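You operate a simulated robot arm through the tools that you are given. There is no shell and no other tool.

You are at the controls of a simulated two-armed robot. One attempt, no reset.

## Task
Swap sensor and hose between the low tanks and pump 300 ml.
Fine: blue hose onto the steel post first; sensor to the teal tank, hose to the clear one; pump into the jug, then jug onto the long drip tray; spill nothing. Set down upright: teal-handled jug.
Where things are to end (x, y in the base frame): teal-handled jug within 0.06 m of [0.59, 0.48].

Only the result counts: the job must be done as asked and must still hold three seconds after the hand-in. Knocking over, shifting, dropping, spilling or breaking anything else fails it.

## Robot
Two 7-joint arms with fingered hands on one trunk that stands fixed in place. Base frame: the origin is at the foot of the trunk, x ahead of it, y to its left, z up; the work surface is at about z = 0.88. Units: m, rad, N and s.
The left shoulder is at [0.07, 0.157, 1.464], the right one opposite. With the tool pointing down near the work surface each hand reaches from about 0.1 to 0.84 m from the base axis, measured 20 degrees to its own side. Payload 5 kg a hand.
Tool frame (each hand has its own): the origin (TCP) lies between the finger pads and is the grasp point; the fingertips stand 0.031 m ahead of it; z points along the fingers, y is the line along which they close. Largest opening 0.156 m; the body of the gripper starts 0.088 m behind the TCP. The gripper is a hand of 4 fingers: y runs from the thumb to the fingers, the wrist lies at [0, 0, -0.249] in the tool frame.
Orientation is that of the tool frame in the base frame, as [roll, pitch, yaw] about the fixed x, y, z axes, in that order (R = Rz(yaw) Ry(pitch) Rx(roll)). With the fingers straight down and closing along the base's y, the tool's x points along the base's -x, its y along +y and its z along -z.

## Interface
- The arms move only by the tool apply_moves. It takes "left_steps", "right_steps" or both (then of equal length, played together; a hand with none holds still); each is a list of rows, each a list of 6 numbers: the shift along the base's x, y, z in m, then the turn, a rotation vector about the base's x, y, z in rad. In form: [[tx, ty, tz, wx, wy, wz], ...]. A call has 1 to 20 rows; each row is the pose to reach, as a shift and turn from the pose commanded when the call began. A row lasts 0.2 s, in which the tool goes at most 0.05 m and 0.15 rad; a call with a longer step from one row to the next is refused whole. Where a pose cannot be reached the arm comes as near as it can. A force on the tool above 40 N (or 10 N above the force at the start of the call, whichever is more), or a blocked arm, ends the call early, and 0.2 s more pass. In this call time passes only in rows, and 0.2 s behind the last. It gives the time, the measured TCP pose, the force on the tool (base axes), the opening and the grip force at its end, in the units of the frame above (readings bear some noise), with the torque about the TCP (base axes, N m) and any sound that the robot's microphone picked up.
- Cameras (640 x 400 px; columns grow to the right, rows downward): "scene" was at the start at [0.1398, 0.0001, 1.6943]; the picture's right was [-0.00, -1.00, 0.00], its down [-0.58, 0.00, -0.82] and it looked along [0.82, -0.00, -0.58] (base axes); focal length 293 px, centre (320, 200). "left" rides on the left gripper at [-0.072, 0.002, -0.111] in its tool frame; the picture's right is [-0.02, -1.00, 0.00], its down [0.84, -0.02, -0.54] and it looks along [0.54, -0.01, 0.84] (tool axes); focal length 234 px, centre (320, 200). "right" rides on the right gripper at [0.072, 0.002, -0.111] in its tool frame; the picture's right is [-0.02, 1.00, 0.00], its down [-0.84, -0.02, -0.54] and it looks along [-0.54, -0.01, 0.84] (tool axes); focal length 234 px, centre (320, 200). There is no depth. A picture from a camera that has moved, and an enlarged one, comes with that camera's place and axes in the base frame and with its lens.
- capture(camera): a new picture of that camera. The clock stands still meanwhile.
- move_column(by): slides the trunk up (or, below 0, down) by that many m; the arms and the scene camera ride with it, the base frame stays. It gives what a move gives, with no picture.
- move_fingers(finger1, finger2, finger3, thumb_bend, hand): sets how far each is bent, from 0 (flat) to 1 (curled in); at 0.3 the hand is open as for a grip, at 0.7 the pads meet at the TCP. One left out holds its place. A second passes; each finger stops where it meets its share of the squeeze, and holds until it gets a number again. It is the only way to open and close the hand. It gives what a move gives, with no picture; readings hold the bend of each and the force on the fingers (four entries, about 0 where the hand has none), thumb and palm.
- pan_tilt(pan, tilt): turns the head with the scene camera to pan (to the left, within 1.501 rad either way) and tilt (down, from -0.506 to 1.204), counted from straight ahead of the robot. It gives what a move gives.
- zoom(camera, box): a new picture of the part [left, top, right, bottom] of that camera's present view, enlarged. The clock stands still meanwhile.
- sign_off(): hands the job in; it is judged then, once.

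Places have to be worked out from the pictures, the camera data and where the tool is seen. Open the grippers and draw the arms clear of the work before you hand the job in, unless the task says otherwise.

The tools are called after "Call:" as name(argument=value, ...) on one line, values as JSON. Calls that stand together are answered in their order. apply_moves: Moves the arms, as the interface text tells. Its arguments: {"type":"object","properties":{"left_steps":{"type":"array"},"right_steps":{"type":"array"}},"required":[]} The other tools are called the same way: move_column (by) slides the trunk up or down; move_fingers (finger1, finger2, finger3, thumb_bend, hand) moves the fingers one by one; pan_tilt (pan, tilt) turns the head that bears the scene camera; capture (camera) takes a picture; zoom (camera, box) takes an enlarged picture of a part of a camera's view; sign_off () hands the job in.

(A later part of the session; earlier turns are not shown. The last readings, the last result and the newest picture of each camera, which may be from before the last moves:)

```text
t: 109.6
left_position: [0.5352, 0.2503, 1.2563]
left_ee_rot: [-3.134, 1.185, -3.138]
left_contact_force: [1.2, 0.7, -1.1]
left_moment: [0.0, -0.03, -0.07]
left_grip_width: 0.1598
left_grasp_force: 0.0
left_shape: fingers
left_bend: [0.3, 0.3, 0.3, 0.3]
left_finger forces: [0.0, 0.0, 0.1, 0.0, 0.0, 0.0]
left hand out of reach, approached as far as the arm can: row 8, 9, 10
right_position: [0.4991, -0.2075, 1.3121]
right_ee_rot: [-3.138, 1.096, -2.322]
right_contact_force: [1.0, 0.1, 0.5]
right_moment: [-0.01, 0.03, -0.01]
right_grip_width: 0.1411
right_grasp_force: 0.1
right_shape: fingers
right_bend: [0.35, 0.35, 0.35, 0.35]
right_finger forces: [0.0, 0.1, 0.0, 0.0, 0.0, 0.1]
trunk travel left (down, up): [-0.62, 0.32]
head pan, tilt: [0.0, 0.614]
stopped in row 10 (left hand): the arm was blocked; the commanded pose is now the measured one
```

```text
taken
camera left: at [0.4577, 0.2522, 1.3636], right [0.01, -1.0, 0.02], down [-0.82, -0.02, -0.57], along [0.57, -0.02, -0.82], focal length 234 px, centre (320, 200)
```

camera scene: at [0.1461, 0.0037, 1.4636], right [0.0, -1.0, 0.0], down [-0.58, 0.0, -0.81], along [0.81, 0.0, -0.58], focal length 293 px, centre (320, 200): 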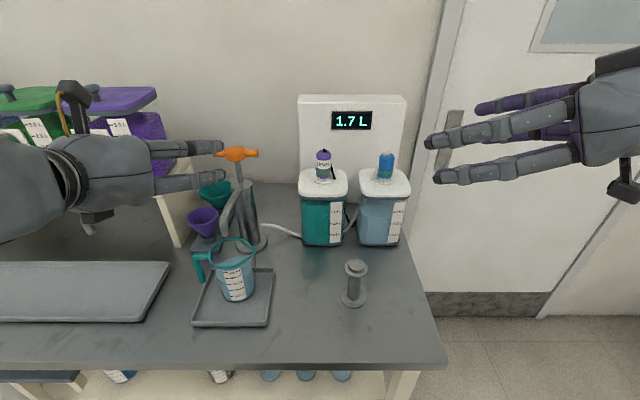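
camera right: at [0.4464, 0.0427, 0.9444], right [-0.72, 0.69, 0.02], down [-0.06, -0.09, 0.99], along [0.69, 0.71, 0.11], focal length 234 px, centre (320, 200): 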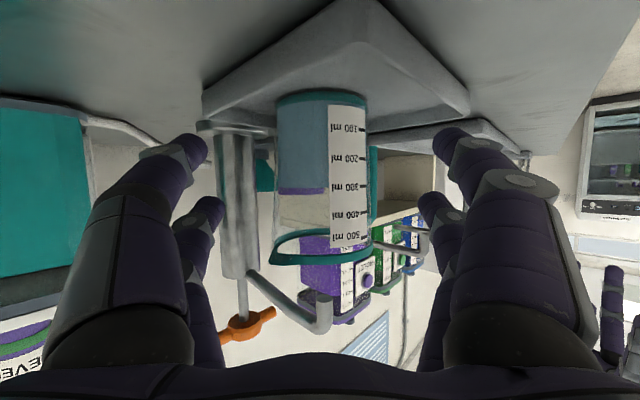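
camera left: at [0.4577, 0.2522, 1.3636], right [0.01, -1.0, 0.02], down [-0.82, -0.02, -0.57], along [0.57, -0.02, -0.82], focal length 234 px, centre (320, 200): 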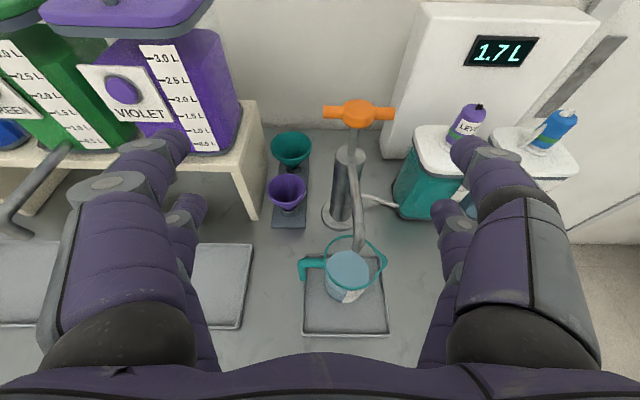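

The arm folded on itself because the trunk is low and the hand close. I raise the trunk back up 0.23 m to get more arm room, then descend to the jug with the arm reaching down.

Call:
move_column(by=0.23)

Call:
apply_moves(left_steps=[[0.0, -0.008, -0.04, 0, 0, 0], [0.0, -0.016, -0.08, 0, 0, 0], [0.0, -0.024, -0.12, 0, 0, 0], [0.0, -0.032, -0.16, 0, 0, 0], [0.0, -0.032, -0.2, 0, 0, 0], [0.0, -0.032, -0.24, 0, 0, 0], [0.0, -0.032, -0.28, 0, 0, 0]])

Call:
capture(camera="scene")

Call:
capture(camera="left")

```text
t: 112.0
left_position: [0.5273, 0.2459, 1.4883]
left_ee_rot: [3.138, 1.186, 3.133]
left_contact_force: [0.0, -0.1, -0.9]
left_moment: [0.0, -0.01, -0.01]
left_grip_width: 0.1599
left_grasp_force: 0.0
left_shape: fingers
left_bend: [0.3, 0.3, 0.3, 0.3]
left_finger forces: [0.0, 0.1, 0.1, 0.0, 0.1, 0.1]
right_position: [0.4926, -0.2111, 1.5434]
right_ee_rot: [-3.134, 1.104, -2.322]
right_contact_force: [-0.4, -0.2, 0.6]
right_moment: [0.01, 0.01, 0.02]
right_grip_width: 0.1409
right_grasp_force: 0.0
right_shape: fingers
right_bend: [0.35, 0.35, 0.35, 0.35]
right_finger forces: [0.0, 0.1, 0.0, 0.1, 0.1, 0.0]
trunk travel left (down, up): [-0.85, 0.09]
head pan, tilt: [0.0, 0.614]
```

```text
t: 113.8
left_position: [0.5855, 0.2049, 1.2645]
left_ee_rot: [-3.093, 1.242, -3.083]
left_contact_force: [0.5, -0.6, 0.9]
left_moment: [0.06, 0.05, 0.12]
left_grip_width: 0.1605
left_grasp_force: 0.1
left_shape: fingers
left_bend: [0.3, 0.3, 0.3, 0.3]
left_finger forces: [0.0, 0.0, 0.1, 0.0, 0.0, 0.0]
left hand out of reach, approached as far as the arm can: row 1, 2, 3, 4, 5, 6, 7
right_position: [0.4964, -0.2147, 1.5415]
right_ee_rot: [-3.141, 1.104, -2.327]
right_contact_force: [0.4, -0.6, 0.5]
right_moment: [0.05, -0.04, 0.06]
right_grip_width: 0.141
right_grasp_force: 0.1
right_shape: fingers
right_bend: [0.35, 0.35, 0.35, 0.35]
right_finger forces: [0.0, 0.0, 0.1, 0.1, 0.1, 0.0]
trunk travel left (down, up): [-0.85, 0.09]
head pan, tilt: [0.0, 0.614]
stopped in row 7 (left hand): the arm was blocked; the commanded pose is now the measured one
```

```text
taken
camera scene: at [0.1438, -0.0027, 1.694], right [0.0, -1.0, 0.0], down [-0.58, 0.0, -0.82], along [0.82, 0.0, -0.58], focal length 293 px, centre (320, 200)
```

scene: 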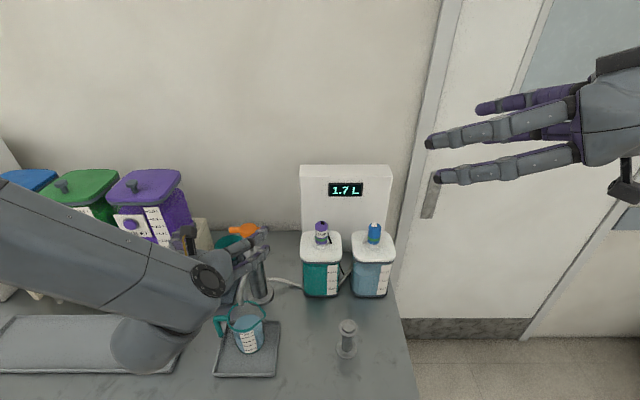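

```text
taken
camera left: at [0.5031, 0.2069, 1.3687], right [0.02, -1.0, 0.04], down [-0.79, -0.04, -0.62], along [0.62, -0.02, -0.79], focal length 234 px, centre (320, 200)
```

left: 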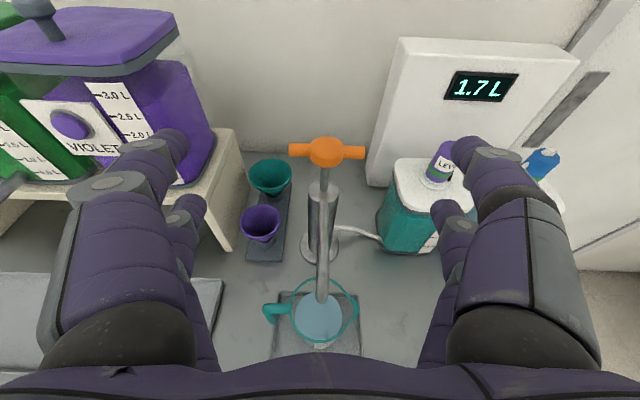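

The constraint is a minimum wrist–shoulder distance, so the hand may come nearer only as it goes lower. I follow a path down and gradually back toward the front of the jug, easing the tilt to ~63°.

Call:
apply_moves(left_steps=[[0.0, 0.005, -0.03, 0.008, 0.071, -0.006], [0.0, 0.01, -0.065, 0.0156, 0.142, -0.0126], [-0.005, 0.014, -0.1, 0.0156, 0.142, -0.0126], [-0.02, 0.014, -0.135, 0.0156, 0.142, -0.0126], [-0.04, 0.014, -0.17, 0.0156, 0.142, -0.0126]])

Call:
capture(camera="left")

Call:
capture(camera="scene")

```text
t: 115.0
left_position: [0.567, 0.2433, 1.1731]
left_ee_rot: [2.865, 0.99, 2.796]
left_contact_force: [-0.6, -1.1, 0.8]
left_moment: [-0.06, 0.2, 0.0]
left_grip_width: 0.1604
left_grasp_force: 0.0
left_shape: fingers
left_bend: [0.3, 0.3, 0.3, 0.3]
left_finger forces: [0.0, 0.0, 0.0, 0.0, 0.0, 0.0]
left hand out of reach, approached as far as the arm can: row 3, 4, 5
right_position: [0.4933, -0.2076, 1.5432]
right_ee_rot: [-3.133, 1.102, -2.318]
right_contact_force: [-0.2, -0.4, -0.6]
right_moment: [0.01, 0.01, 0.01]
right_grip_width: 0.1412
right_grasp_force: 0.1
right_shape: fingers
right_bend: [0.35, 0.35, 0.35, 0.35]
right_finger forces: [0.1, 0.1, 0.0, 0.0, 0.0, 0.0]
trunk travel left (down, up): [-0.85, 0.09]
head pan, tilt: [0.0, 0.614]
```

```text
taken
camera left: at [0.51, 0.2325, 1.2926], right [-0.1, -0.99, -0.13], down [-0.9, 0.15, -0.42], along [0.43, 0.07, -0.9], focal length 234 px, centre (320, 200)
```

left: 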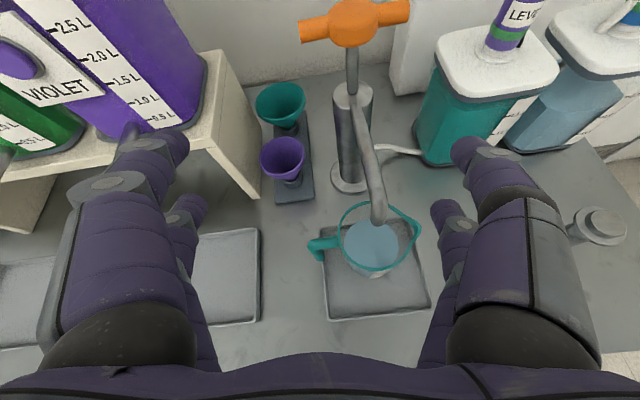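

```text
taken
camera scene: at [0.141, 0.0037, 1.6942], right [0.0, -1.0, 0.0], down [-0.58, 0.0, -0.82], along [0.82, 0.0, -0.58], focal length 293 px, centre (320, 200)
```

scene: 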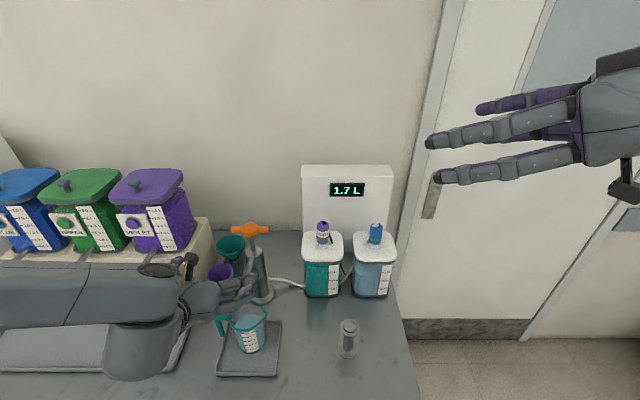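

The left wrist cannot point straight ahead here, but pointing forward-right (heading ≈ −60°) is natural for it; the jug's handle then fits inside the hand between palm and fingers. I move back-left and rotate to that orientation.

Call:
apply_moves(left_steps=[[-0.01, 0.025, 0.02, -0.03, -0.0102, -0.1181], [-0.02, 0.05, 0.03, -0.06, -0.0204, -0.2361], [-0.03, 0.075, 0.03, -0.09, -0.0307, -0.3542], [-0.04, 0.095, 0.03, -0.12, -0.0409, -0.4723], [-0.05, 0.11, 0.03, -0.15, -0.0511, -0.5903], [-0.06, 0.117, 0.025, -0.18, -0.0613, -0.7084], [-0.067, 0.117, 0.02, -0.209, -0.0716, -0.8264], [-0.067, 0.117, 0.0, -0.2394, -0.0818, -0.9445]])

Call:
capture(camera="left")

Call:
capture(camera="scene")

```text
t: 116.8
left_position: [0.4979, 0.3771, 1.1722]
left_ee_rot: [-2.704, 1.153, 2.597]
left_contact_force: [0.0, 0.6, 0.5]
left_moment: [0.01, 0.02, -0.03]
left_grip_width: 0.1601
left_grasp_force: 0.0
left_shape: fingers
left_bend: [0.3, 0.3, 0.3, 0.3]
left_finger forces: [0.0, 0.0, 0.0, 0.1, 0.0, 0.1]
right_position: [0.4949, -0.2095, 1.5432]
right_ee_rot: [-3.136, 1.103, -2.322]
right_contact_force: [0.3, 1.2, 0.1]
right_moment: [0.0, 0.01, 0.0]
right_grip_width: 0.1413
right_grasp_force: 0.1
right_shape: fingers
right_bend: [0.35, 0.35, 0.35, 0.35]
right_finger forces: [0.0, 0.1, 0.0, 0.1, 0.0, 0.0]
trunk travel left (down, up): [-0.85, 0.09]
head pan, tilt: [0.0, 0.614]
```

```text
taken
camera left: at [0.4697, 0.4522, 1.2773], right [-0.79, -0.58, 0.19], down [-0.57, 0.6, -0.56], along [0.21, -0.56, -0.8], focal length 234 px, centre (320, 200)
```

left: 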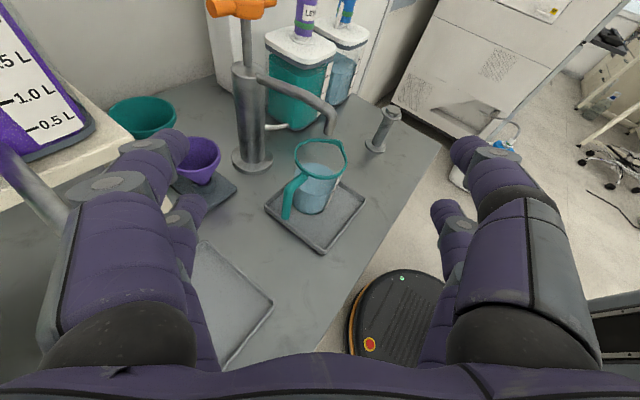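

```text
taken
camera scene: at [0.1418, 0.0012, 1.6941], right [0.0, -1.0, 0.0], down [-0.58, 0.0, -0.82], along [0.82, 0.0, -0.58], focal length 293 px, centre (320, 200)
```

scene: 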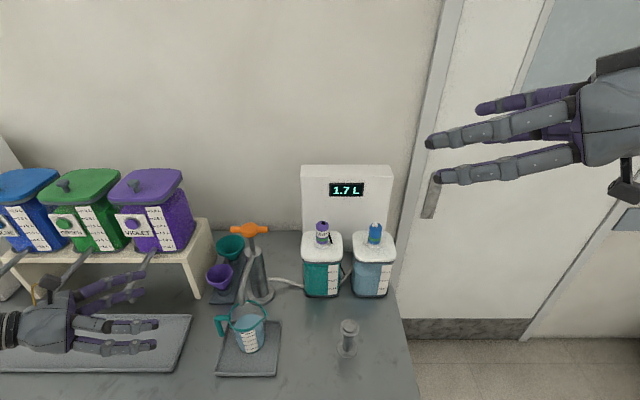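

Direction is already right; only a small roll remains. I correct it and descend to near jug level at the stand-off point.

Call:
apply_moves(left_steps=[[0.0, 0.0, -0.01, 0.042, -0.0758, -0.0488], [0.003, -0.01, -0.03, 0.084, -0.1516, -0.0975], [0.005, -0.02, -0.07, 0.084, -0.1516, -0.0975], [0.005, -0.025, -0.11, 0.084, -0.1516, -0.0975]])

Call:
capture(camera="left")

Call:
capture(camera="scene")

```text
t: 117.8
left_position: [0.4997, 0.3517, 1.0616]
left_ee_rot: [-3.134, 1.2, 2.105]
left_contact_force: [-2.7, -1.3, -3.4]
left_moment: [-0.3, -0.32, 0.31]
left_grip_width: 0.1602
left_grasp_force: 0.0
left_shape: fingers
left_bend: [0.3, 0.3, 0.3, 0.3]
left_finger forces: [0.0, 0.0, 0.1, 0.0, 0.1, 0.1]
right_position: [0.4944, -0.2108, 1.5433]
right_ee_rot: [-3.137, 1.104, -2.324]
right_contact_force: [0.7, 0.8, -1.7]
right_moment: [0.03, -0.03, 0.03]
right_grip_width: 0.1411
right_grasp_force: 0.0
right_shape: fingers
right_bend: [0.35, 0.35, 0.35, 0.35]
right_finger forces: [0.1, 0.0, 0.1, 0.1, 0.0, 0.1]
trunk travel left (down, up): [-0.85, 0.09]
head pan, tilt: [0.0, 0.614]
```

```text
taken
camera left: at [0.4624, 0.4199, 1.1677], right [-0.86, -0.51, 0.03], down [-0.43, 0.69, -0.58], along [0.28, -0.51, -0.81], focal length 234 px, centre (320, 200)
```

left: 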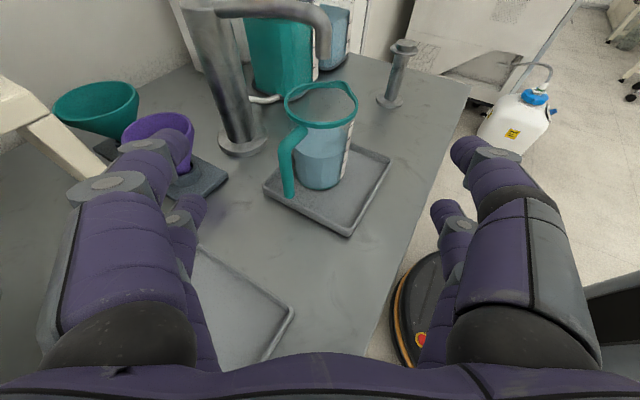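

```text
taken
camera scene: at [0.141, -0.0004, 1.6938], right [0.0, -1.0, 0.0], down [-0.58, 0.0, -0.82], along [0.82, 0.0, -0.58], focal length 293 px, centre (320, 200)
```

scene: 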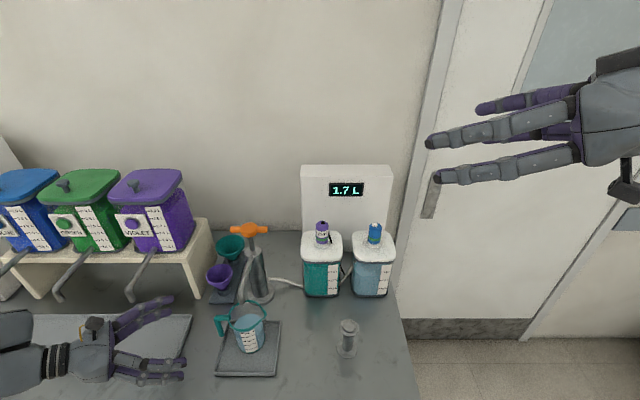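

Orientation is as wanted. A small force shows on the left; I check with a still row whether it is contact or just motion.

Call:
apply_moves(left_steps=[[0, 0, 0, 0, 0, 0], [0, 0, 0, 0, 0, 0]])

Call:
zoom(camera="scene", box=[0, 220, 260, 400])

Call:
zoom(camera="left", box=[240, 60, 400, 240])

```text
t: 118.4
left_position: [0.5021, 0.3523, 1.0631]
left_ee_rot: [3.138, 1.202, 2.092]
left_contact_force: [-0.2, 0.2, 0.1]
left_moment: [0.01, 0.0, 0.03]
left_grip_width: 0.1604
left_grasp_force: 0.1
left_shape: fingers
left_bend: [0.3, 0.3, 0.3, 0.3]
left_finger forces: [0.0, 0.1, 0.1, 0.0, 0.0, 0.0]
right_position: [0.4928, -0.2118, 1.5432]
right_ee_rot: [-3.137, 1.103, -2.322]
right_contact_force: [-0.3, -0.1, 0.4]
right_moment: [-0.01, -0.04, -0.01]
right_grip_width: 0.1409
right_grasp_force: 0.0
right_shape: fingers
right_bend: [0.35, 0.35, 0.35, 0.35]
right_finger forces: [0.1, 0.1, 0.0, 0.0, 0.1, 0.1]
trunk travel left (down, up): [-0.85, 0.09]
head pan, tilt: [0.0, 0.614]
```

```text
2.22 times, centred on (130, 310) of scene
camera zoom: at [0.1402, -0.0003, 1.6942], right [0.0, -1.0, 0.0], down [-0.58, 0.0, -0.82], along [0.82, 0.0, -0.58], focal length 651 px, centre (742, -44)
```

zoom: 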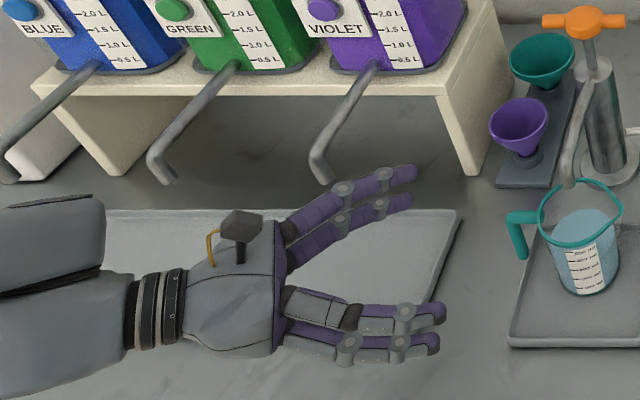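

```text
2.22 times, centred on (320, 150) of left
camera zoom: at [0.4642, 0.4197, 1.1704], right [-0.86, -0.51, 0.02], down [-0.42, 0.69, -0.58], along [0.28, -0.51, -0.81], focal length 520 px, centre (320, 311)
```

zoom: 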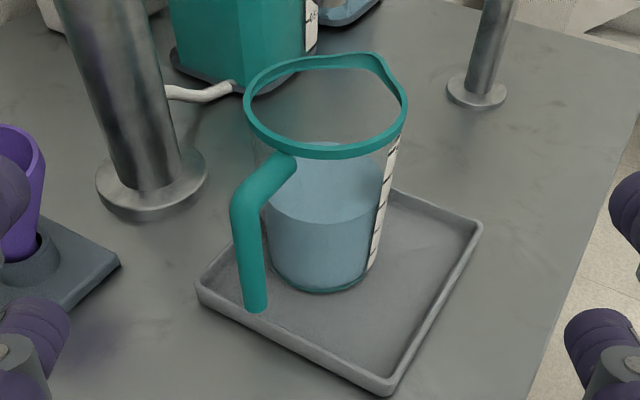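

No contact; the jug is laterally centred on the hand axis, handle between the fingers. I lower to z≈0.958 and then advance partway.

Call:
apply_moves(left_steps=[[0.0, 0.0, -0.035, 0, 0, 0], [0.0, 0.0, -0.07, 0, 0, 0], [0.005, -0.009, -0.1, 0, 0, 0], [0.02, -0.035, -0.103, 0, 0, 0], [0.04, -0.069, -0.103, 0, 0, 0]])

Call:
capture(camera="left")

Call:
zoom(camera="scene", box=[120, 260, 300, 400])

```text
t: 119.6
left_position: [0.5018, 0.3534, 1.0161]
left_ee_rot: [3.141, 1.201, 2.095]
left_contact_force: [-0.1, 0.9, 0.5]
left_moment: [0.03, 0.0, -0.03]
left_grip_width: 0.1605
left_grasp_force: 0.1
left_shape: fingers
left_bend: [0.3, 0.3, 0.3, 0.3]
left_finger forces: [0.0, 0.0, 0.0, 0.0, 0.0, 0.0]
left hand out of reach, approached as far as the arm can: row 2, 3, 4, 5
right_position: [0.4932, -0.2111, 1.5423]
right_ee_rot: [-3.138, 1.103, -2.322]
right_contact_force: [0.0, 0.5, -0.3]
right_moment: [-0.02, 0.03, 0.03]
right_grip_width: 0.1414
right_grasp_force: 0.0
right_shape: fingers
right_bend: [0.35, 0.35, 0.35, 0.35]
right_finger forces: [0.0, 0.0, 0.0, 0.0, 0.0, 0.0]
trunk travel left (down, up): [-0.85, 0.09]
head pan, tilt: [0.0, 0.614]
```

```text
taken
camera left: at [0.4644, 0.4198, 1.1237], right [-0.86, -0.51, 0.02], down [-0.42, 0.69, -0.58], along [0.28, -0.51, -0.81], focal length 234 px, centre (320, 200)
```

left: 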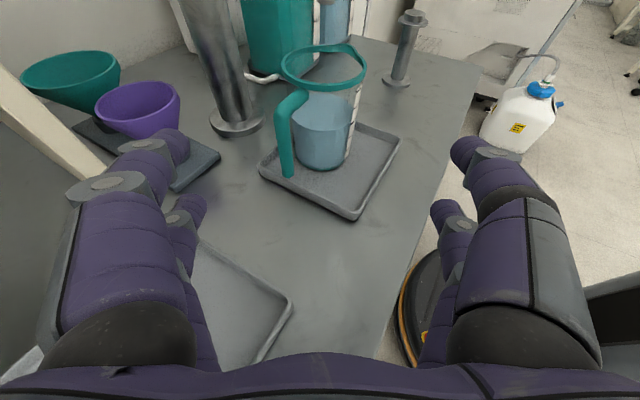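

```text
2.86 times, centred on (210, 330) of scene
camera zoom: at [0.1408, -0.0005, 1.6942], right [0.0, -1.0, 0.0], down [-0.58, 0.0, -0.82], along [0.82, 0.0, -0.58], focal length 837 px, centre (634, -171)
```

zoom: 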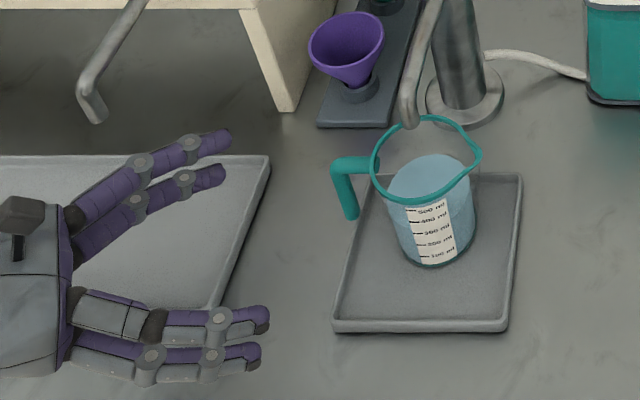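

The arm bottoms out at z≈1.016 at this trunk height; I lower the trunk 6 cm to bring the hand to jug mid-height.

Call:
move_column(by=-0.06)

Call:
apply_moves(left_steps=[[0.012, -0.021, 0.0, 0, 0, 0], [0.025, -0.0435, 0.0, 0, 0, 0], [0.0375, -0.065, 0.0, 0, 0, 0]])

Call:
capture(camera="left")

Call:
zoom(camera="scene", box=[100, 220, 300, 390])

```text
t: 120.6
left_position: [0.5015, 0.3524, 0.9569]
left_ee_rot: [3.137, 1.201, 2.094]
left_contact_force: [-0.6, -0.3, 0.1]
left_moment: [0.0, -0.01, 0.0]
left_grip_width: 0.1605
left_grasp_force: 0.0
left_shape: fingers
left_bend: [0.3, 0.3, 0.3, 0.3]
left_finger forces: [0.1, 0.1, 0.0, 0.0, 0.0, 0.1]
right_position: [0.4921, -0.211, 1.4837]
right_ee_rot: [-3.135, 1.107, -2.322]
right_contact_force: [0.2, 0.8, 0.6]
right_moment: [-0.03, 0.0, -0.04]
right_grip_width: 0.1407
right_grasp_force: 0.1
right_shape: fingers
right_bend: [0.35, 0.35, 0.35, 0.35]
right_finger forces: [0.0, 0.0, 0.1, 0.0, 0.0, 0.0]
trunk travel left (down, up): [-0.79, 0.15]
head pan, tilt: [0.0, 0.614]
```

```text
t: 121.4
left_position: [0.5196, 0.3286, 0.9605]
left_ee_rot: [3.126, 1.2, 2.085]
left_contact_force: [-1.2, 0.1, -0.8]
left_moment: [0.01, -0.01, 0.0]
left_grip_width: 0.1602
left_grasp_force: 0.0
left_shape: fingers
left_bend: [0.3, 0.3, 0.3, 0.3]
left_finger forces: [0.0, 0.0, 0.1, 0.1, 0.1, 0.0]
left hand out of reach, approached as far as the arm can: row 2, 3
right_position: [0.4903, -0.2098, 1.4858]
right_ee_rot: [-3.127, 1.105, -2.315]
right_contact_force: [-0.8, -0.1, 0.2]
right_moment: [-0.01, -0.02, -0.03]
right_grip_width: 0.1408
right_grasp_force: 0.0
right_shape: fingers
right_bend: [0.35, 0.35, 0.35, 0.35]
right_finger forces: [0.0, 0.1, 0.1, 0.0, 0.1, 0.0]
trunk travel left (down, up): [-0.79, 0.15]
head pan, tilt: [0.0, 0.614]
```

```text
taken
camera left: at [0.4803, 0.3961, 1.0664], right [-0.86, -0.51, 0.02], down [-0.42, 0.69, -0.58], along [0.29, -0.51, -0.81], focal length 234 px, centre (320, 200)
```

left: 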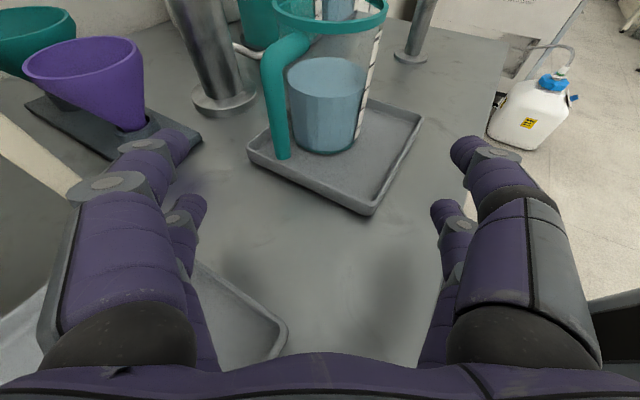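

```text
2.35 times, centred on (200, 305) of scene
camera zoom: at [0.137, 0.0021, 1.6346], right [0.0, -1.0, 0.0], down [-0.58, 0.0, -0.82], along [0.82, 0.0, -0.58], focal length 690 px, centre (602, -47)
```

zoom: 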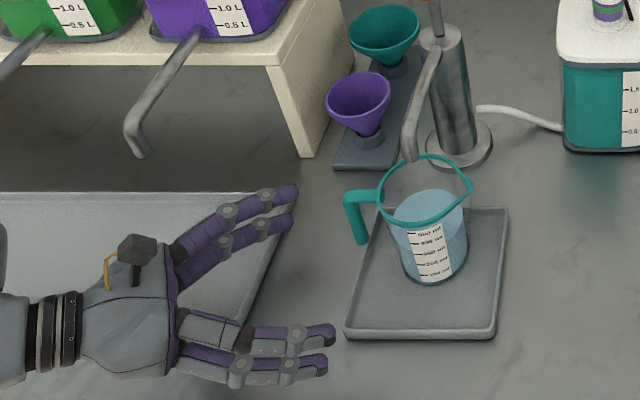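

The shoulder is still too high for this reach. I raise the hand 25 cm relative to the trunk, then lower the trunk by 25 cm, which puts the arm in its comfortable level posture.

Call:
apply_moves(left_steps=[[-0.01, 0.015, 0.04, 0, 0, 0], [-0.015, 0.02, 0.085, 0, 0, 0], [-0.015, 0.02, 0.13, 0, 0, 0], [-0.015, 0.02, 0.175, 0, 0, 0], [-0.015, 0.02, 0.22, 0, 0, 0], [-0.015, 0.02, 0.26, 0, 0, 0]])

Call:
capture(camera="scene")

```text
t: 122.8
left_position: [0.5031, 0.3457, 1.2191]
left_ee_rot: [3.14, 1.198, 2.096]
left_contact_force: [-0.2, -0.3, -0.4]
left_moment: [0.02, 0.01, 0.03]
left_grip_width: 0.1602
left_grasp_force: 0.0
left_shape: fingers
left_bend: [0.3, 0.3, 0.3, 0.3]
left_finger forces: [0.0, 0.0, 0.0, 0.0, 0.0, 0.1]
right_position: [0.4922, -0.213, 1.4838]
right_ee_rot: [-3.135, 1.105, -2.321]
right_contact_force: [0.1, -0.3, 0.0]
right_moment: [-0.02, -0.04, 0.03]
right_grip_width: 0.1412
right_grasp_force: 0.0
right_shape: fingers
right_bend: [0.35, 0.35, 0.35, 0.35]
right_finger forces: [0.0, 0.0, 0.0, 0.1, 0.1, 0.1]
trunk travel left (down, up): [-0.79, 0.15]
head pan, tilt: [0.0, 0.614]
```

```text
taken
camera scene: at [0.1388, -0.0018, 1.6343], right [0.0, -1.0, 0.0], down [-0.58, 0.0, -0.82], along [0.82, 0.0, -0.58], focal length 293 px, centre (320, 200)
```

scene: 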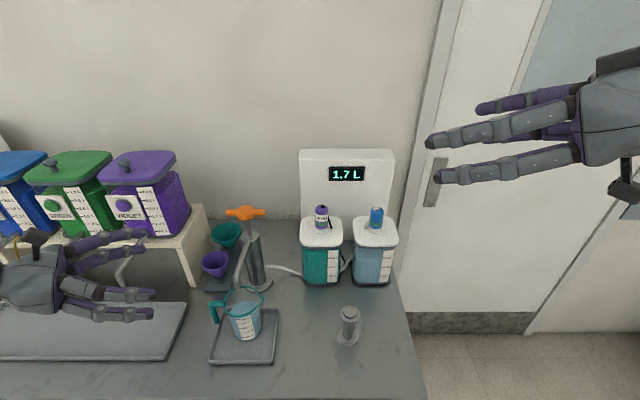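

Before lowering I rehearse the advance at this safe height (posture will be the same after the trunk drop).

Call:
apply_moves(left_steps=[[0.02, -0.035, 0, 0, 0, 0], [0.04, -0.07, 0, 0, 0, 0], [0.06, -0.104, 0, 0, 0, 0], [0.077, -0.134, 0, 0, 0, 0]])

```text
t: 123.8
left_position: [0.5812, 0.2119, 1.2194]
left_ee_rot: [3.141, 1.201, 2.096]
left_contact_force: [0.3, 0.5, -0.1]
left_moment: [0.01, -0.02, -0.03]
left_grip_width: 0.1605
left_grasp_force: 0.1
left_shape: fingers
left_bend: [0.3, 0.3, 0.3, 0.3]
left_finger forces: [0.0, 0.0, 0.0, 0.0, 0.0, 0.0]
right_position: [0.4938, -0.212, 1.4832]
right_ee_rot: [-3.138, 1.104, -2.322]
right_contact_force: [0.7, -0.4, -0.3]
right_moment: [-0.01, 0.02, -0.03]
right_grip_width: 0.1411
right_grasp_force: 0.0
right_shape: fingers
right_bend: [0.35, 0.35, 0.35, 0.35]
right_finger forces: [0.1, 0.1, 0.0, 0.0, 0.1, 0.0]
trunk travel left (down, up): [-0.79, 0.15]
head pan, tilt: [0.0, 0.614]
```

Reached exactly. I also rehearse the sideways carry to y≈0.48 at this height.

Call:
apply_moves(left_steps=[[-0.005, 0.045, 0, 0, 0, 0], [-0.005, 0.09, 0, 0, 0, 0], [-0.005, 0.135, 0, 0, 0, 0], [-0.005, 0.18, 0, 0, 0, 0], [-0.005, 0.225, 0, 0, 0, 0], [-0.005, 0.265, 0, 0, 0, 0]])

Call:
capture(camera="scene")

```text
t: 125.2
left_position: [0.5755, 0.4799, 1.2163]
left_ee_rot: [-3.14, 1.203, 2.096]
left_contact_force: [-1.1, 0.1, -0.4]
left_moment: [-0.01, 0.0, -0.03]
left_grip_width: 0.1603
left_grasp_force: 0.1
left_shape: fingers
left_bend: [0.3, 0.3, 0.3, 0.3]
left_finger forces: [0.0, 0.0, 0.1, 0.0, 0.1, 0.0]
right_position: [0.4933, -0.2097, 1.4849]
right_ee_rot: [-3.132, 1.103, -2.321]
right_contact_force: [0.7, -0.5, -0.1]
right_moment: [-0.02, -0.02, -0.01]
right_grip_width: 0.141
right_grasp_force: 0.0
right_shape: fingers
right_bend: [0.35, 0.35, 0.35, 0.35]
right_finger forces: [0.0, 0.0, 0.1, 0.0, 0.0, 0.0]
trunk travel left (down, up): [-0.79, 0.15]
head pan, tilt: [0.0, 0.614]
```

```text
taken
camera scene: at [0.14, 0.0016, 1.6343], right [0.0, -1.0, 0.0], down [-0.58, 0.0, -0.82], along [0.82, 0.0, -0.58], focal length 293 px, centre (320, 200)
```

scene: 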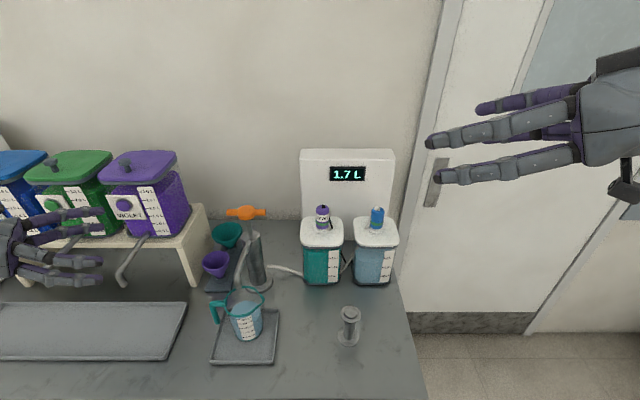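

Both poses are reachable. The tray spans x≈0.51–0.67, y≥0.385, with tap tips near [0.605,0.486] and [0.606,0.668] at z≈1.05; I'll place the jug at ≈[0.582,0.455]. Now back to the stand-off, then lower the trunk.

Call:
apply_moves(left_steps=[[-0.03, -0.025, 0, 0, 0, 0], [-0.055, -0.055, 0, 0, 0, 0], [-0.07, -0.095, 0, 0, 0, 0], [-0.07, -0.135, 0, 0, 0, 0]])

Call:
move_column(by=-0.2)

Call:
capture(camera="scene")

Call:
capture(camera="left")

```text
t: 126.2
left_position: [0.5063, 0.341, 1.2202]
left_ee_rot: [3.135, 1.2, 2.09]
left_contact_force: [0.0, -1.0, 0.2]
left_moment: [0.0, 0.01, 0.01]
left_grip_width: 0.1603
left_grasp_force: 0.1
left_shape: fingers
left_bend: [0.3, 0.3, 0.3, 0.3]
left_finger forces: [0.0, 0.0, 0.0, 0.0, 0.0, 0.0]
right_position: [0.4929, -0.2131, 1.4845]
right_ee_rot: [-3.137, 1.107, -2.324]
right_contact_force: [0.4, -0.2, -0.6]
right_moment: [0.04, -0.01, 0.03]
right_grip_width: 0.1411
right_grasp_force: 0.1
right_shape: fingers
right_bend: [0.35, 0.35, 0.35, 0.35]
right_finger forces: [0.0, 0.0, 0.2, 0.0, 0.0, 0.0]
trunk travel left (down, up): [-0.79, 0.15]
head pan, tilt: [0.0, 0.614]
```

```text
t: 128.4
left_position: [0.5069, 0.3419, 1.0185]
left_ee_rot: [3.14, 1.202, 2.091]
left_contact_force: [0.5, -0.7, -1.1]
left_moment: [0.0, 0.0, -0.01]
left_grip_width: 0.1602
left_grasp_force: 0.1
left_shape: fingers
left_bend: [0.3, 0.3, 0.3, 0.3]
left_finger forces: [0.1, 0.0, 0.0, 0.0, 0.0, 0.0]
right_position: [0.4917, -0.2124, 1.283]
right_ee_rot: [-3.134, 1.105, -2.322]
right_contact_force: [-0.4, -0.2, -0.2]
right_moment: [-0.01, -0.01, -0.01]
right_grip_width: 0.141
right_grasp_force: 0.0
right_shape: fingers
right_bend: [0.35, 0.35, 0.35, 0.35]
right_finger forces: [0.1, 0.1, 0.0, 0.1, 0.0, 0.0]
trunk travel left (down, up): [-0.59, 0.35]
head pan, tilt: [0.0, 0.614]
```

```text
taken
camera scene: at [0.1396, 0.0, 1.4343], right [0.0, -1.0, 0.0], down [-0.58, 0.0, -0.82], along [0.82, 0.0, -0.58], focal length 293 px, centre (320, 200)
```

scene: 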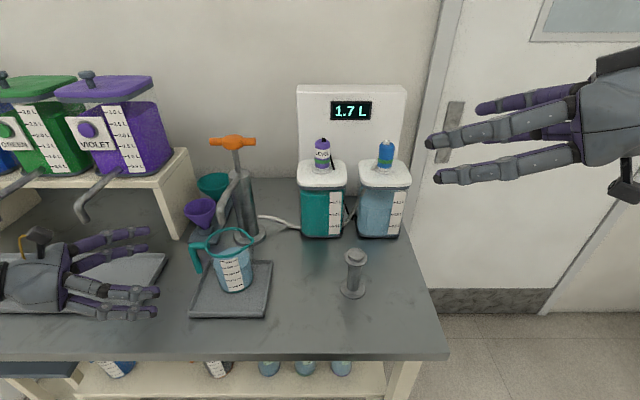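

```text
taken
camera left: at [0.4689, 0.4097, 1.1259], right [-0.86, -0.51, 0.02], down [-0.42, 0.69, -0.58], along [0.28, -0.51, -0.81], focal length 234 px, centre (320, 200)
```

left: 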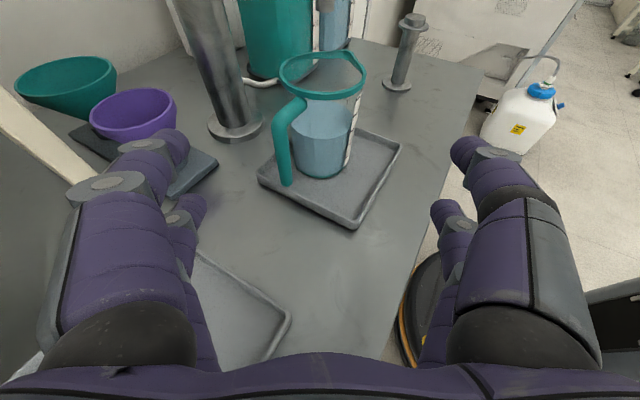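

Now z≈1.019; I lower the trunk another 6 cm and then advance halfway to the jug.

Call:
move_column(by=-0.06)

Call:
apply_moves(left_steps=[[0.015, -0.026, 0.0, 0, 0, 0], [0.03, -0.052, 0.0, 0, 0, 0], [0.04, -0.0695, 0.0, 0, 0, 0]])

Call:
capture(camera="left")

Call:
zoom(camera="scene", box=[120, 200, 300, 340])

```text
t: 129.4
left_position: [0.5077, 0.3414, 0.9589]
left_ee_rot: [3.138, 1.2, 2.092]
left_contact_force: [-0.9, -0.2, -0.1]
left_moment: [0.05, -0.01, -0.02]
left_grip_width: 0.1601
left_grasp_force: 0.0
left_shape: fingers
left_bend: [0.3, 0.3, 0.3, 0.3]
left_finger forces: [0.0, 0.1, 0.0, 0.0, 0.0, 0.0]
right_position: [0.4923, -0.2117, 1.2234]
right_ee_rot: [-3.135, 1.106, -2.321]
right_contact_force: [0.3, 0.0, -0.3]
right_moment: [0.01, 0.03, 0.01]
right_grip_width: 0.1412
right_grasp_force: 0.1
right_shape: fingers
right_bend: [0.35, 0.35, 0.35, 0.35]
right_finger forces: [0.1, 0.0, 0.0, 0.0, 0.1, 0.0]
trunk travel left (down, up): [-0.53, 0.41]
head pan, tilt: [0.0, 0.614]
```

```text
t: 130.2
left_position: [0.5449, 0.2727, 0.9585]
left_ee_rot: [3.139, 1.2, 2.096]
left_contact_force: [0.2, -1.3, -0.5]
left_moment: [0.01, 0.01, 0.01]
left_grip_width: 0.1604
left_grasp_force: 0.1
left_shape: fingers
left_bend: [0.3, 0.3, 0.3, 0.3]
left_finger forces: [0.0, 0.0, 0.0, 0.0, 0.0, 0.0]
right_position: [0.4935, -0.2116, 1.2244]
right_ee_rot: [-3.136, 1.104, -2.321]
right_contact_force: [-0.4, -0.5, 0.0]
right_moment: [0.01, 0.01, 0.01]
right_grip_width: 0.1409
right_grasp_force: 0.2
right_shape: fingers
right_bend: [0.35, 0.35, 0.35, 0.35]
right_finger forces: [0.1, 0.0, 0.0, 0.1, 0.0, 0.1]
trunk travel left (down, up): [-0.53, 0.41]
head pan, tilt: [0.0, 0.614]
```

```text
taken
camera left: at [0.5083, 0.3401, 1.066], right [-0.86, -0.51, 0.02], down [-0.42, 0.69, -0.58], along [0.28, -0.51, -0.81], focal length 234 px, centre (320, 200)
```

left: 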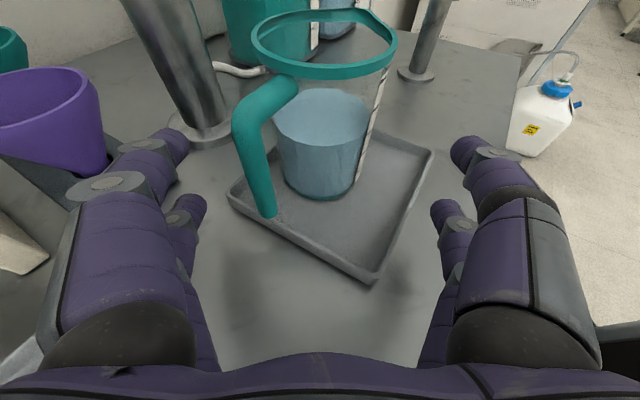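

```text
2.86 times, centred on (210, 270) of scene
camera zoom: at [0.1401, -0.0002, 1.3742], right [0.0, -1.0, 0.0], down [-0.58, 0.0, -0.82], along [0.82, 0.0, -0.58], focal length 837 px, centre (634, 0)
```

zoom: 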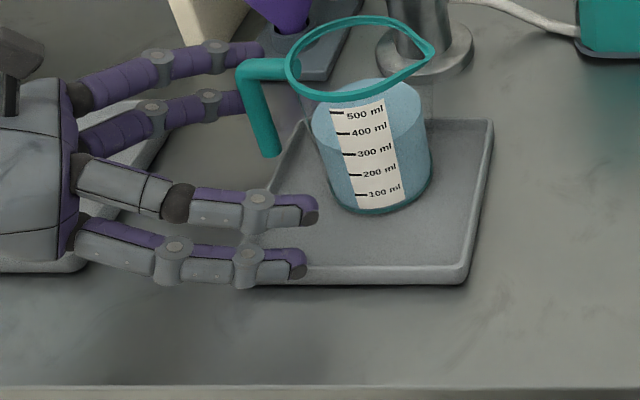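

Alignment is good (lateral error ~1 mm) and the handle lies between the fingers. I advance the remaining 8 cm, rising 4 mm.

Call:
apply_moves(left_steps=[[0.0135, -0.023, 0.004, 0, 0, 0], [0.027, -0.046, 0.004, 0, 0, 0], [0.036, -0.0625, 0.004, 0, 0, 0]])

Call:
capture(camera="left")

Call:
zoom(camera="scene", box=[150, 200, 300, 320])

```text
t: 131.0
left_position: [0.5844, 0.2083, 0.9633]
left_ee_rot: [3.137, 1.2, 2.094]
left_contact_force: [0.1, 0.0, 0.2]
left_moment: [-0.02, 0.0, 0.0]
left_grip_width: 0.1602
left_grasp_force: 0.1
left_shape: fingers
left_bend: [0.3, 0.3, 0.3, 0.3]
left_finger forces: [0.1, 0.1, 0.0, 0.1, 0.0, 0.0]
right_position: [0.4918, -0.211, 1.2246]
right_ee_rot: [-3.138, 1.107, -2.321]
right_contact_force: [1.2, 0.2, 0.6]
right_moment: [-0.02, 0.02, 0.03]
right_grip_width: 0.1409
right_grasp_force: 0.0
right_shape: fingers
right_bend: [0.35, 0.35, 0.35, 0.35]
right_finger forces: [0.0, 0.1, 0.1, 0.0, 0.0, 0.1]
trunk travel left (down, up): [-0.53, 0.41]
head pan, tilt: [0.0, 0.614]
```

```text
taken
camera left: at [0.5459, 0.2771, 1.0698], right [-0.86, -0.51, 0.02], down [-0.42, 0.69, -0.58], along [0.28, -0.51, -0.81], focal length 234 px, centre (320, 200)
```

left: 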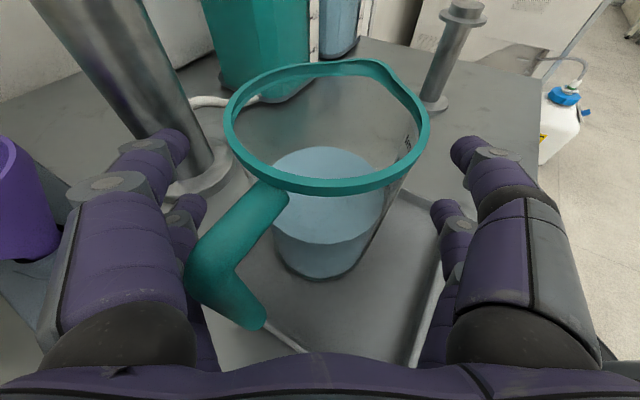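

```text
3.33 times, centred on (225, 260) of scene
camera zoom: at [0.1401, -0.0002, 1.3742], right [0.0, -1.0, 0.0], down [-0.58, 0.0, -0.82], along [0.82, 0.0, -0.58], focal length 977 px, centre (637, 0)
```

zoom: 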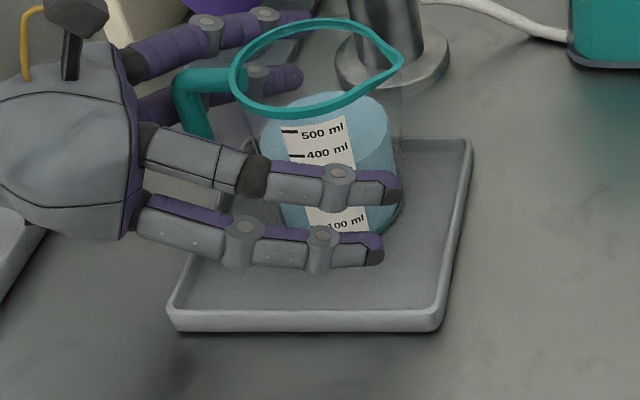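

The jug is centred (forward 14 mm, lateral <1 mm) and the handle is inside the hand, clear of the fingers. I close gradually.

Call:
move_fingers(hand="left", finger1=0.46, finger2=0.46, finger3=0.46, thumb_bend=0.46)

Call:
capture(camera="left")

Call:
zoom(camera="scene", box=[150, 200, 300, 320])

```text
t: 132.0
left_position: [0.5834, 0.2107, 0.9631]
left_ee_rot: [3.137, 1.201, 2.094]
left_contact_force: [-0.3, 1.9, 1.3]
left_moment: [0.05, 0.02, -0.05]
left_grip_width: 0.0981
left_grasp_force: 0.8
left_shape: fingers
left_bend: [0.46, 0.46, 0.46, 0.46]
left_finger forces: [1.9, 0.0, 0.1, 0.0, 0.0, 0.1]
right_position: [0.4928, -0.2121, 1.2237]
right_ee_rot: [-3.136, 1.106, -2.322]
right_contact_force: [0.3, -0.2, 0.5]
right_moment: [-0.06, -0.03, 0.01]
right_grip_width: 0.1414
right_grasp_force: 0.0
right_shape: fingers
right_bend: [0.35, 0.35, 0.35, 0.35]
right_finger forces: [0.0, 0.1, 0.0, 0.0, 0.0, 0.1]
trunk travel left (down, up): [-0.53, 0.41]
head pan, tilt: [0.0, 0.614]
```

```text
taken
camera left: at [0.5455, 0.2775, 1.0697], right [-0.86, -0.51, 0.02], down [-0.42, 0.69, -0.58], along [0.28, -0.51, -0.81], focal length 234 px, centre (320, 200)
```

left: 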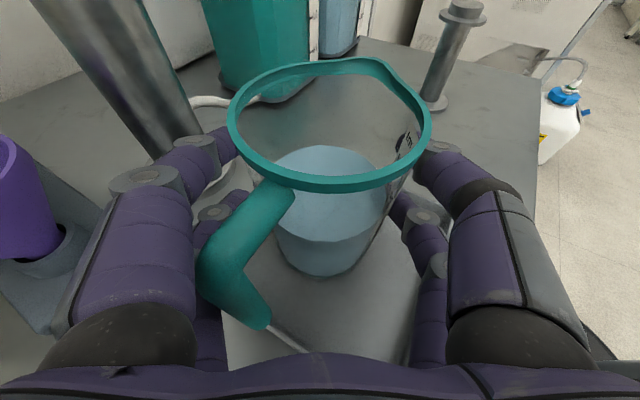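

```text
3.33 times, centred on (225, 260) of scene
camera zoom: at [0.1397, 0.0001, 1.3743], right [0.0, -1.0, 0.0], down [-0.58, 0.0, -0.82], along [0.82, 0.0, -0.58], focal length 977 px, centre (637, 0)
```

zoom: 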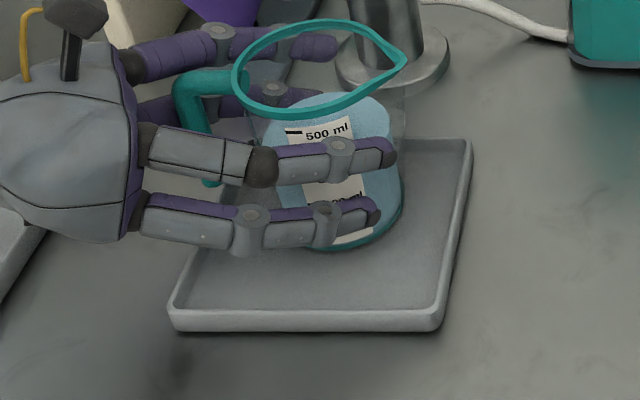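

Finger 1 touches the handle first. I open a little, turn the hand about 8° around the jug so the handle sits more centrally, and back off a few millimetres.

Call:
move_fingers(hand="left", finger1=0.36, finger2=0.36, finger3=0.36, thumb_bend=0.36)

Call:
apply_moves(left_steps=[[-0.001, 0.004, 0.0, 0, 0, -0.07], [-0.001, 0.0076, 0.0, 0, 0, -0.14]])

Call:
capture(camera="left")

Call:
capture(camera="scene")

```text
t: 133.0
left_position: [0.5833, 0.2096, 0.962]
left_ee_rot: [3.137, 1.201, 2.093]
left_contact_force: [-0.1, -0.4, -0.8]
left_moment: [0.02, -0.03, 0.03]
left_grip_width: 0.1363
left_grasp_force: 0.1
left_shape: fingers
left_bend: [0.36, 0.36, 0.36, 0.36]
left_finger forces: [0.0, 0.1, 0.0, 0.0, 0.0, 0.0]
right_position: [0.493, -0.2105, 1.2234]
right_ee_rot: [-3.135, 1.106, -2.322]
right_contact_force: [-1.3, -0.2, 1.0]
right_moment: [-0.01, 0.0, -0.01]
right_grip_width: 0.141
right_grasp_force: 0.0
right_shape: fingers
right_bend: [0.35, 0.35, 0.35, 0.35]
right_finger forces: [0.0, 0.0, 0.1, 0.1, 0.0, 0.0]
trunk travel left (down, up): [-0.53, 0.41]
head pan, tilt: [0.0, 0.614]
```

```text
t: 133.6
left_position: [0.5833, 0.2183, 0.9634]
left_ee_rot: [3.141, 1.202, 1.954]
left_contact_force: [0.2, 0.5, 0.6]
left_moment: [0.0, -0.01, 0.0]
left_grip_width: 0.1366
left_grasp_force: 0.1
left_shape: fingers
left_bend: [0.36, 0.36, 0.36, 0.36]
left_finger forces: [0.0, 0.1, 0.0, 0.0, 0.0, 0.1]
right_position: [0.4924, -0.2106, 1.2233]
right_ee_rot: [-3.134, 1.104, -2.321]
right_contact_force: [0.8, 0.2, 0.4]
right_moment: [-0.02, 0.01, 0.01]
right_grip_width: 0.1409
right_grasp_force: 0.0
right_shape: fingers
right_bend: [0.35, 0.35, 0.35, 0.35]
right_finger forces: [0.0, 0.0, 0.0, 0.1, 0.0, 0.0]
trunk travel left (down, up): [-0.53, 0.41]
head pan, tilt: [0.0, 0.614]
```

```text
taken
camera left: at [0.5545, 0.2901, 1.0695], right [-0.92, -0.38, 0.02], down [-0.32, 0.74, -0.58], along [0.21, -0.55, -0.81], focal length 234 px, centre (320, 200)
```

left: 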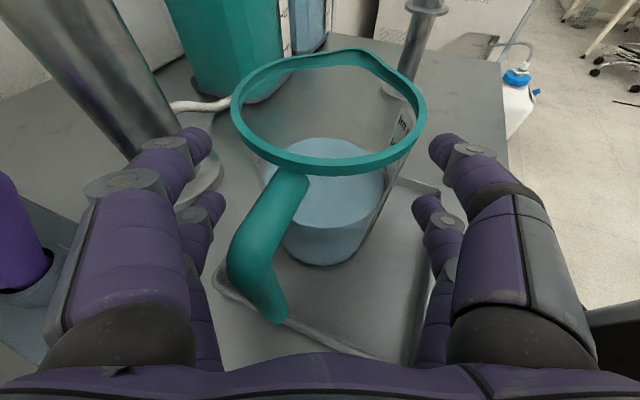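

```text
taken
camera scene: at [0.1402, 0.0001, 1.3742], right [0.0, -1.0, 0.0], down [-0.58, 0.0, -0.82], along [0.82, 0.0, -0.58], focal length 293 px, centre (320, 200)
```

scene: 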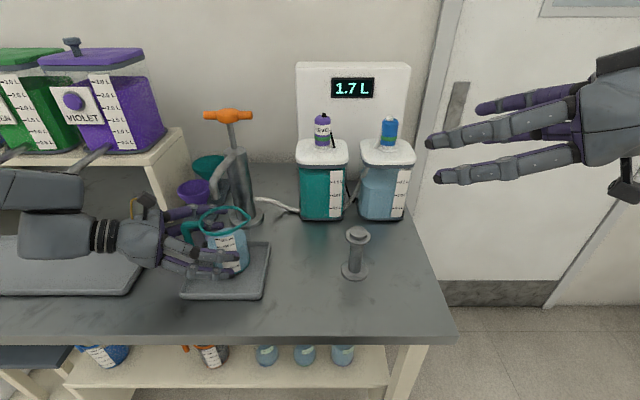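

Handle is now clear of the left fingers. I close again in stages.

Call:
move_fingers(hand="left", finger1=0.48, finger2=0.48, finger3=0.48, thumb_bend=0.48)

Call:
capture(camera="left")

```text
t: 134.6
left_position: [0.5825, 0.2186, 0.9632]
left_ee_rot: [3.137, 1.199, 1.956]
left_contact_force: [0.9, 0.4, 0.4]
left_moment: [0.0, -0.01, -0.01]
left_grip_width: 0.0897
left_grasp_force: 0.0
left_shape: fingers
left_bend: [0.48, 0.48, 0.48, 0.48]
left_finger forces: [0.0, 0.1, 0.1, 0.0, 0.0, 0.0]
right_position: [0.4928, -0.2107, 1.2228]
right_ee_rot: [-3.134, 1.106, -2.321]
right_contact_force: [0.1, -0.2, -0.9]
right_moment: [0.03, 0.04, 0.0]
right_grip_width: 0.1411
right_grasp_force: 0.1
right_shape: fingers
right_bend: [0.35, 0.35, 0.35, 0.35]
right_finger forces: [0.1, 0.0, 0.1, 0.0, 0.0, 0.0]
trunk travel left (down, up): [-0.53, 0.41]
head pan, tilt: [0.0, 0.614]
```

```text
taken
camera left: at [0.5542, 0.29, 1.0699], right [-0.92, -0.38, 0.02], down [-0.32, 0.74, -0.58], along [0.21, -0.55, -0.81], focal length 234 px, centre (320, 200)
```

left: 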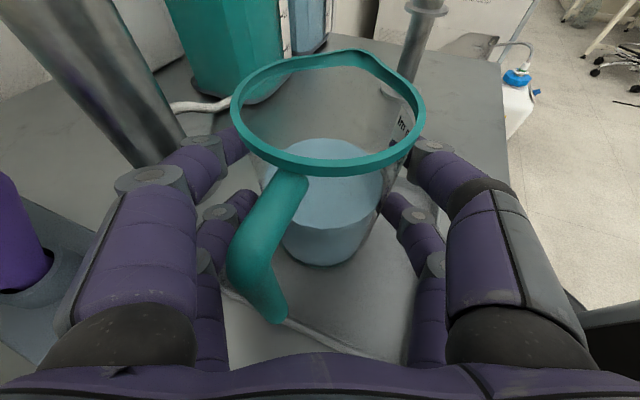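

No contact yet and no handle interference. I close further to grip the body.

Call:
move_fingers(hand="left", finger1=0.54, finger2=0.54, finger3=0.54, thumb_bend=0.54)

Call:
capture(camera="left")

Call:
zoom(camera="scene", box=[150, 190, 290, 310])

```text
t: 135.6
left_position: [0.5816, 0.217, 0.9629]
left_ee_rot: [3.139, 1.2, 1.953]
left_contact_force: [-0.1, -0.6, 0.5]
left_moment: [0.02, 0.03, 0.0]
left_grip_width: 0.0797
left_grasp_force: 8.1
left_shape: fingers
left_bend: [0.5, 0.51, 0.5, 0.52]
left_finger forces: [4.5, 2.6, 3.4, 0.1, 4.7, 0.1]
right_position: [0.4922, -0.2103, 1.2238]
right_ee_rot: [-3.135, 1.105, -2.321]
right_contact_force: [-0.6, -0.3, -0.9]
right_moment: [-0.01, 0.01, 0.04]
right_grip_width: 0.1409
right_grasp_force: 0.0
right_shape: fingers
right_bend: [0.35, 0.35, 0.35, 0.35]
right_finger forces: [0.0, 0.0, 0.1, 0.0, 0.1, 0.0]
trunk travel left (down, up): [-0.53, 0.41]
head pan, tilt: [0.0, 0.614]
```

```text
taken
camera left: at [0.5541, 0.2899, 1.07], right [-0.92, -0.38, 0.02], down [-0.32, 0.74, -0.58], along [0.21, -0.55, -0.81], focal length 234 px, centre (320, 200)
```

left: 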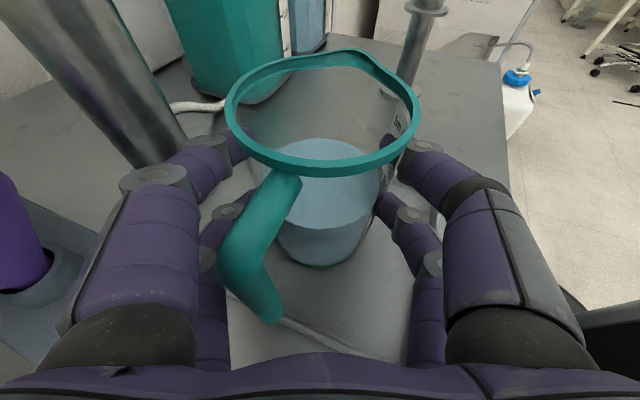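

```text
3.33 times, centred on (220, 250) of scene
camera zoom: at [0.1396, 0.0, 1.3743], right [0.0, -1.0, 0.0], down [-0.58, 0.0, -0.82], along [0.82, 0.0, -0.58], focal length 977 px, centre (653, 33)
```

zoom: 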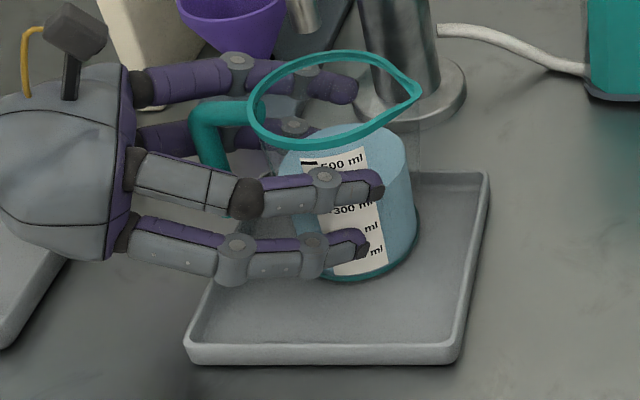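

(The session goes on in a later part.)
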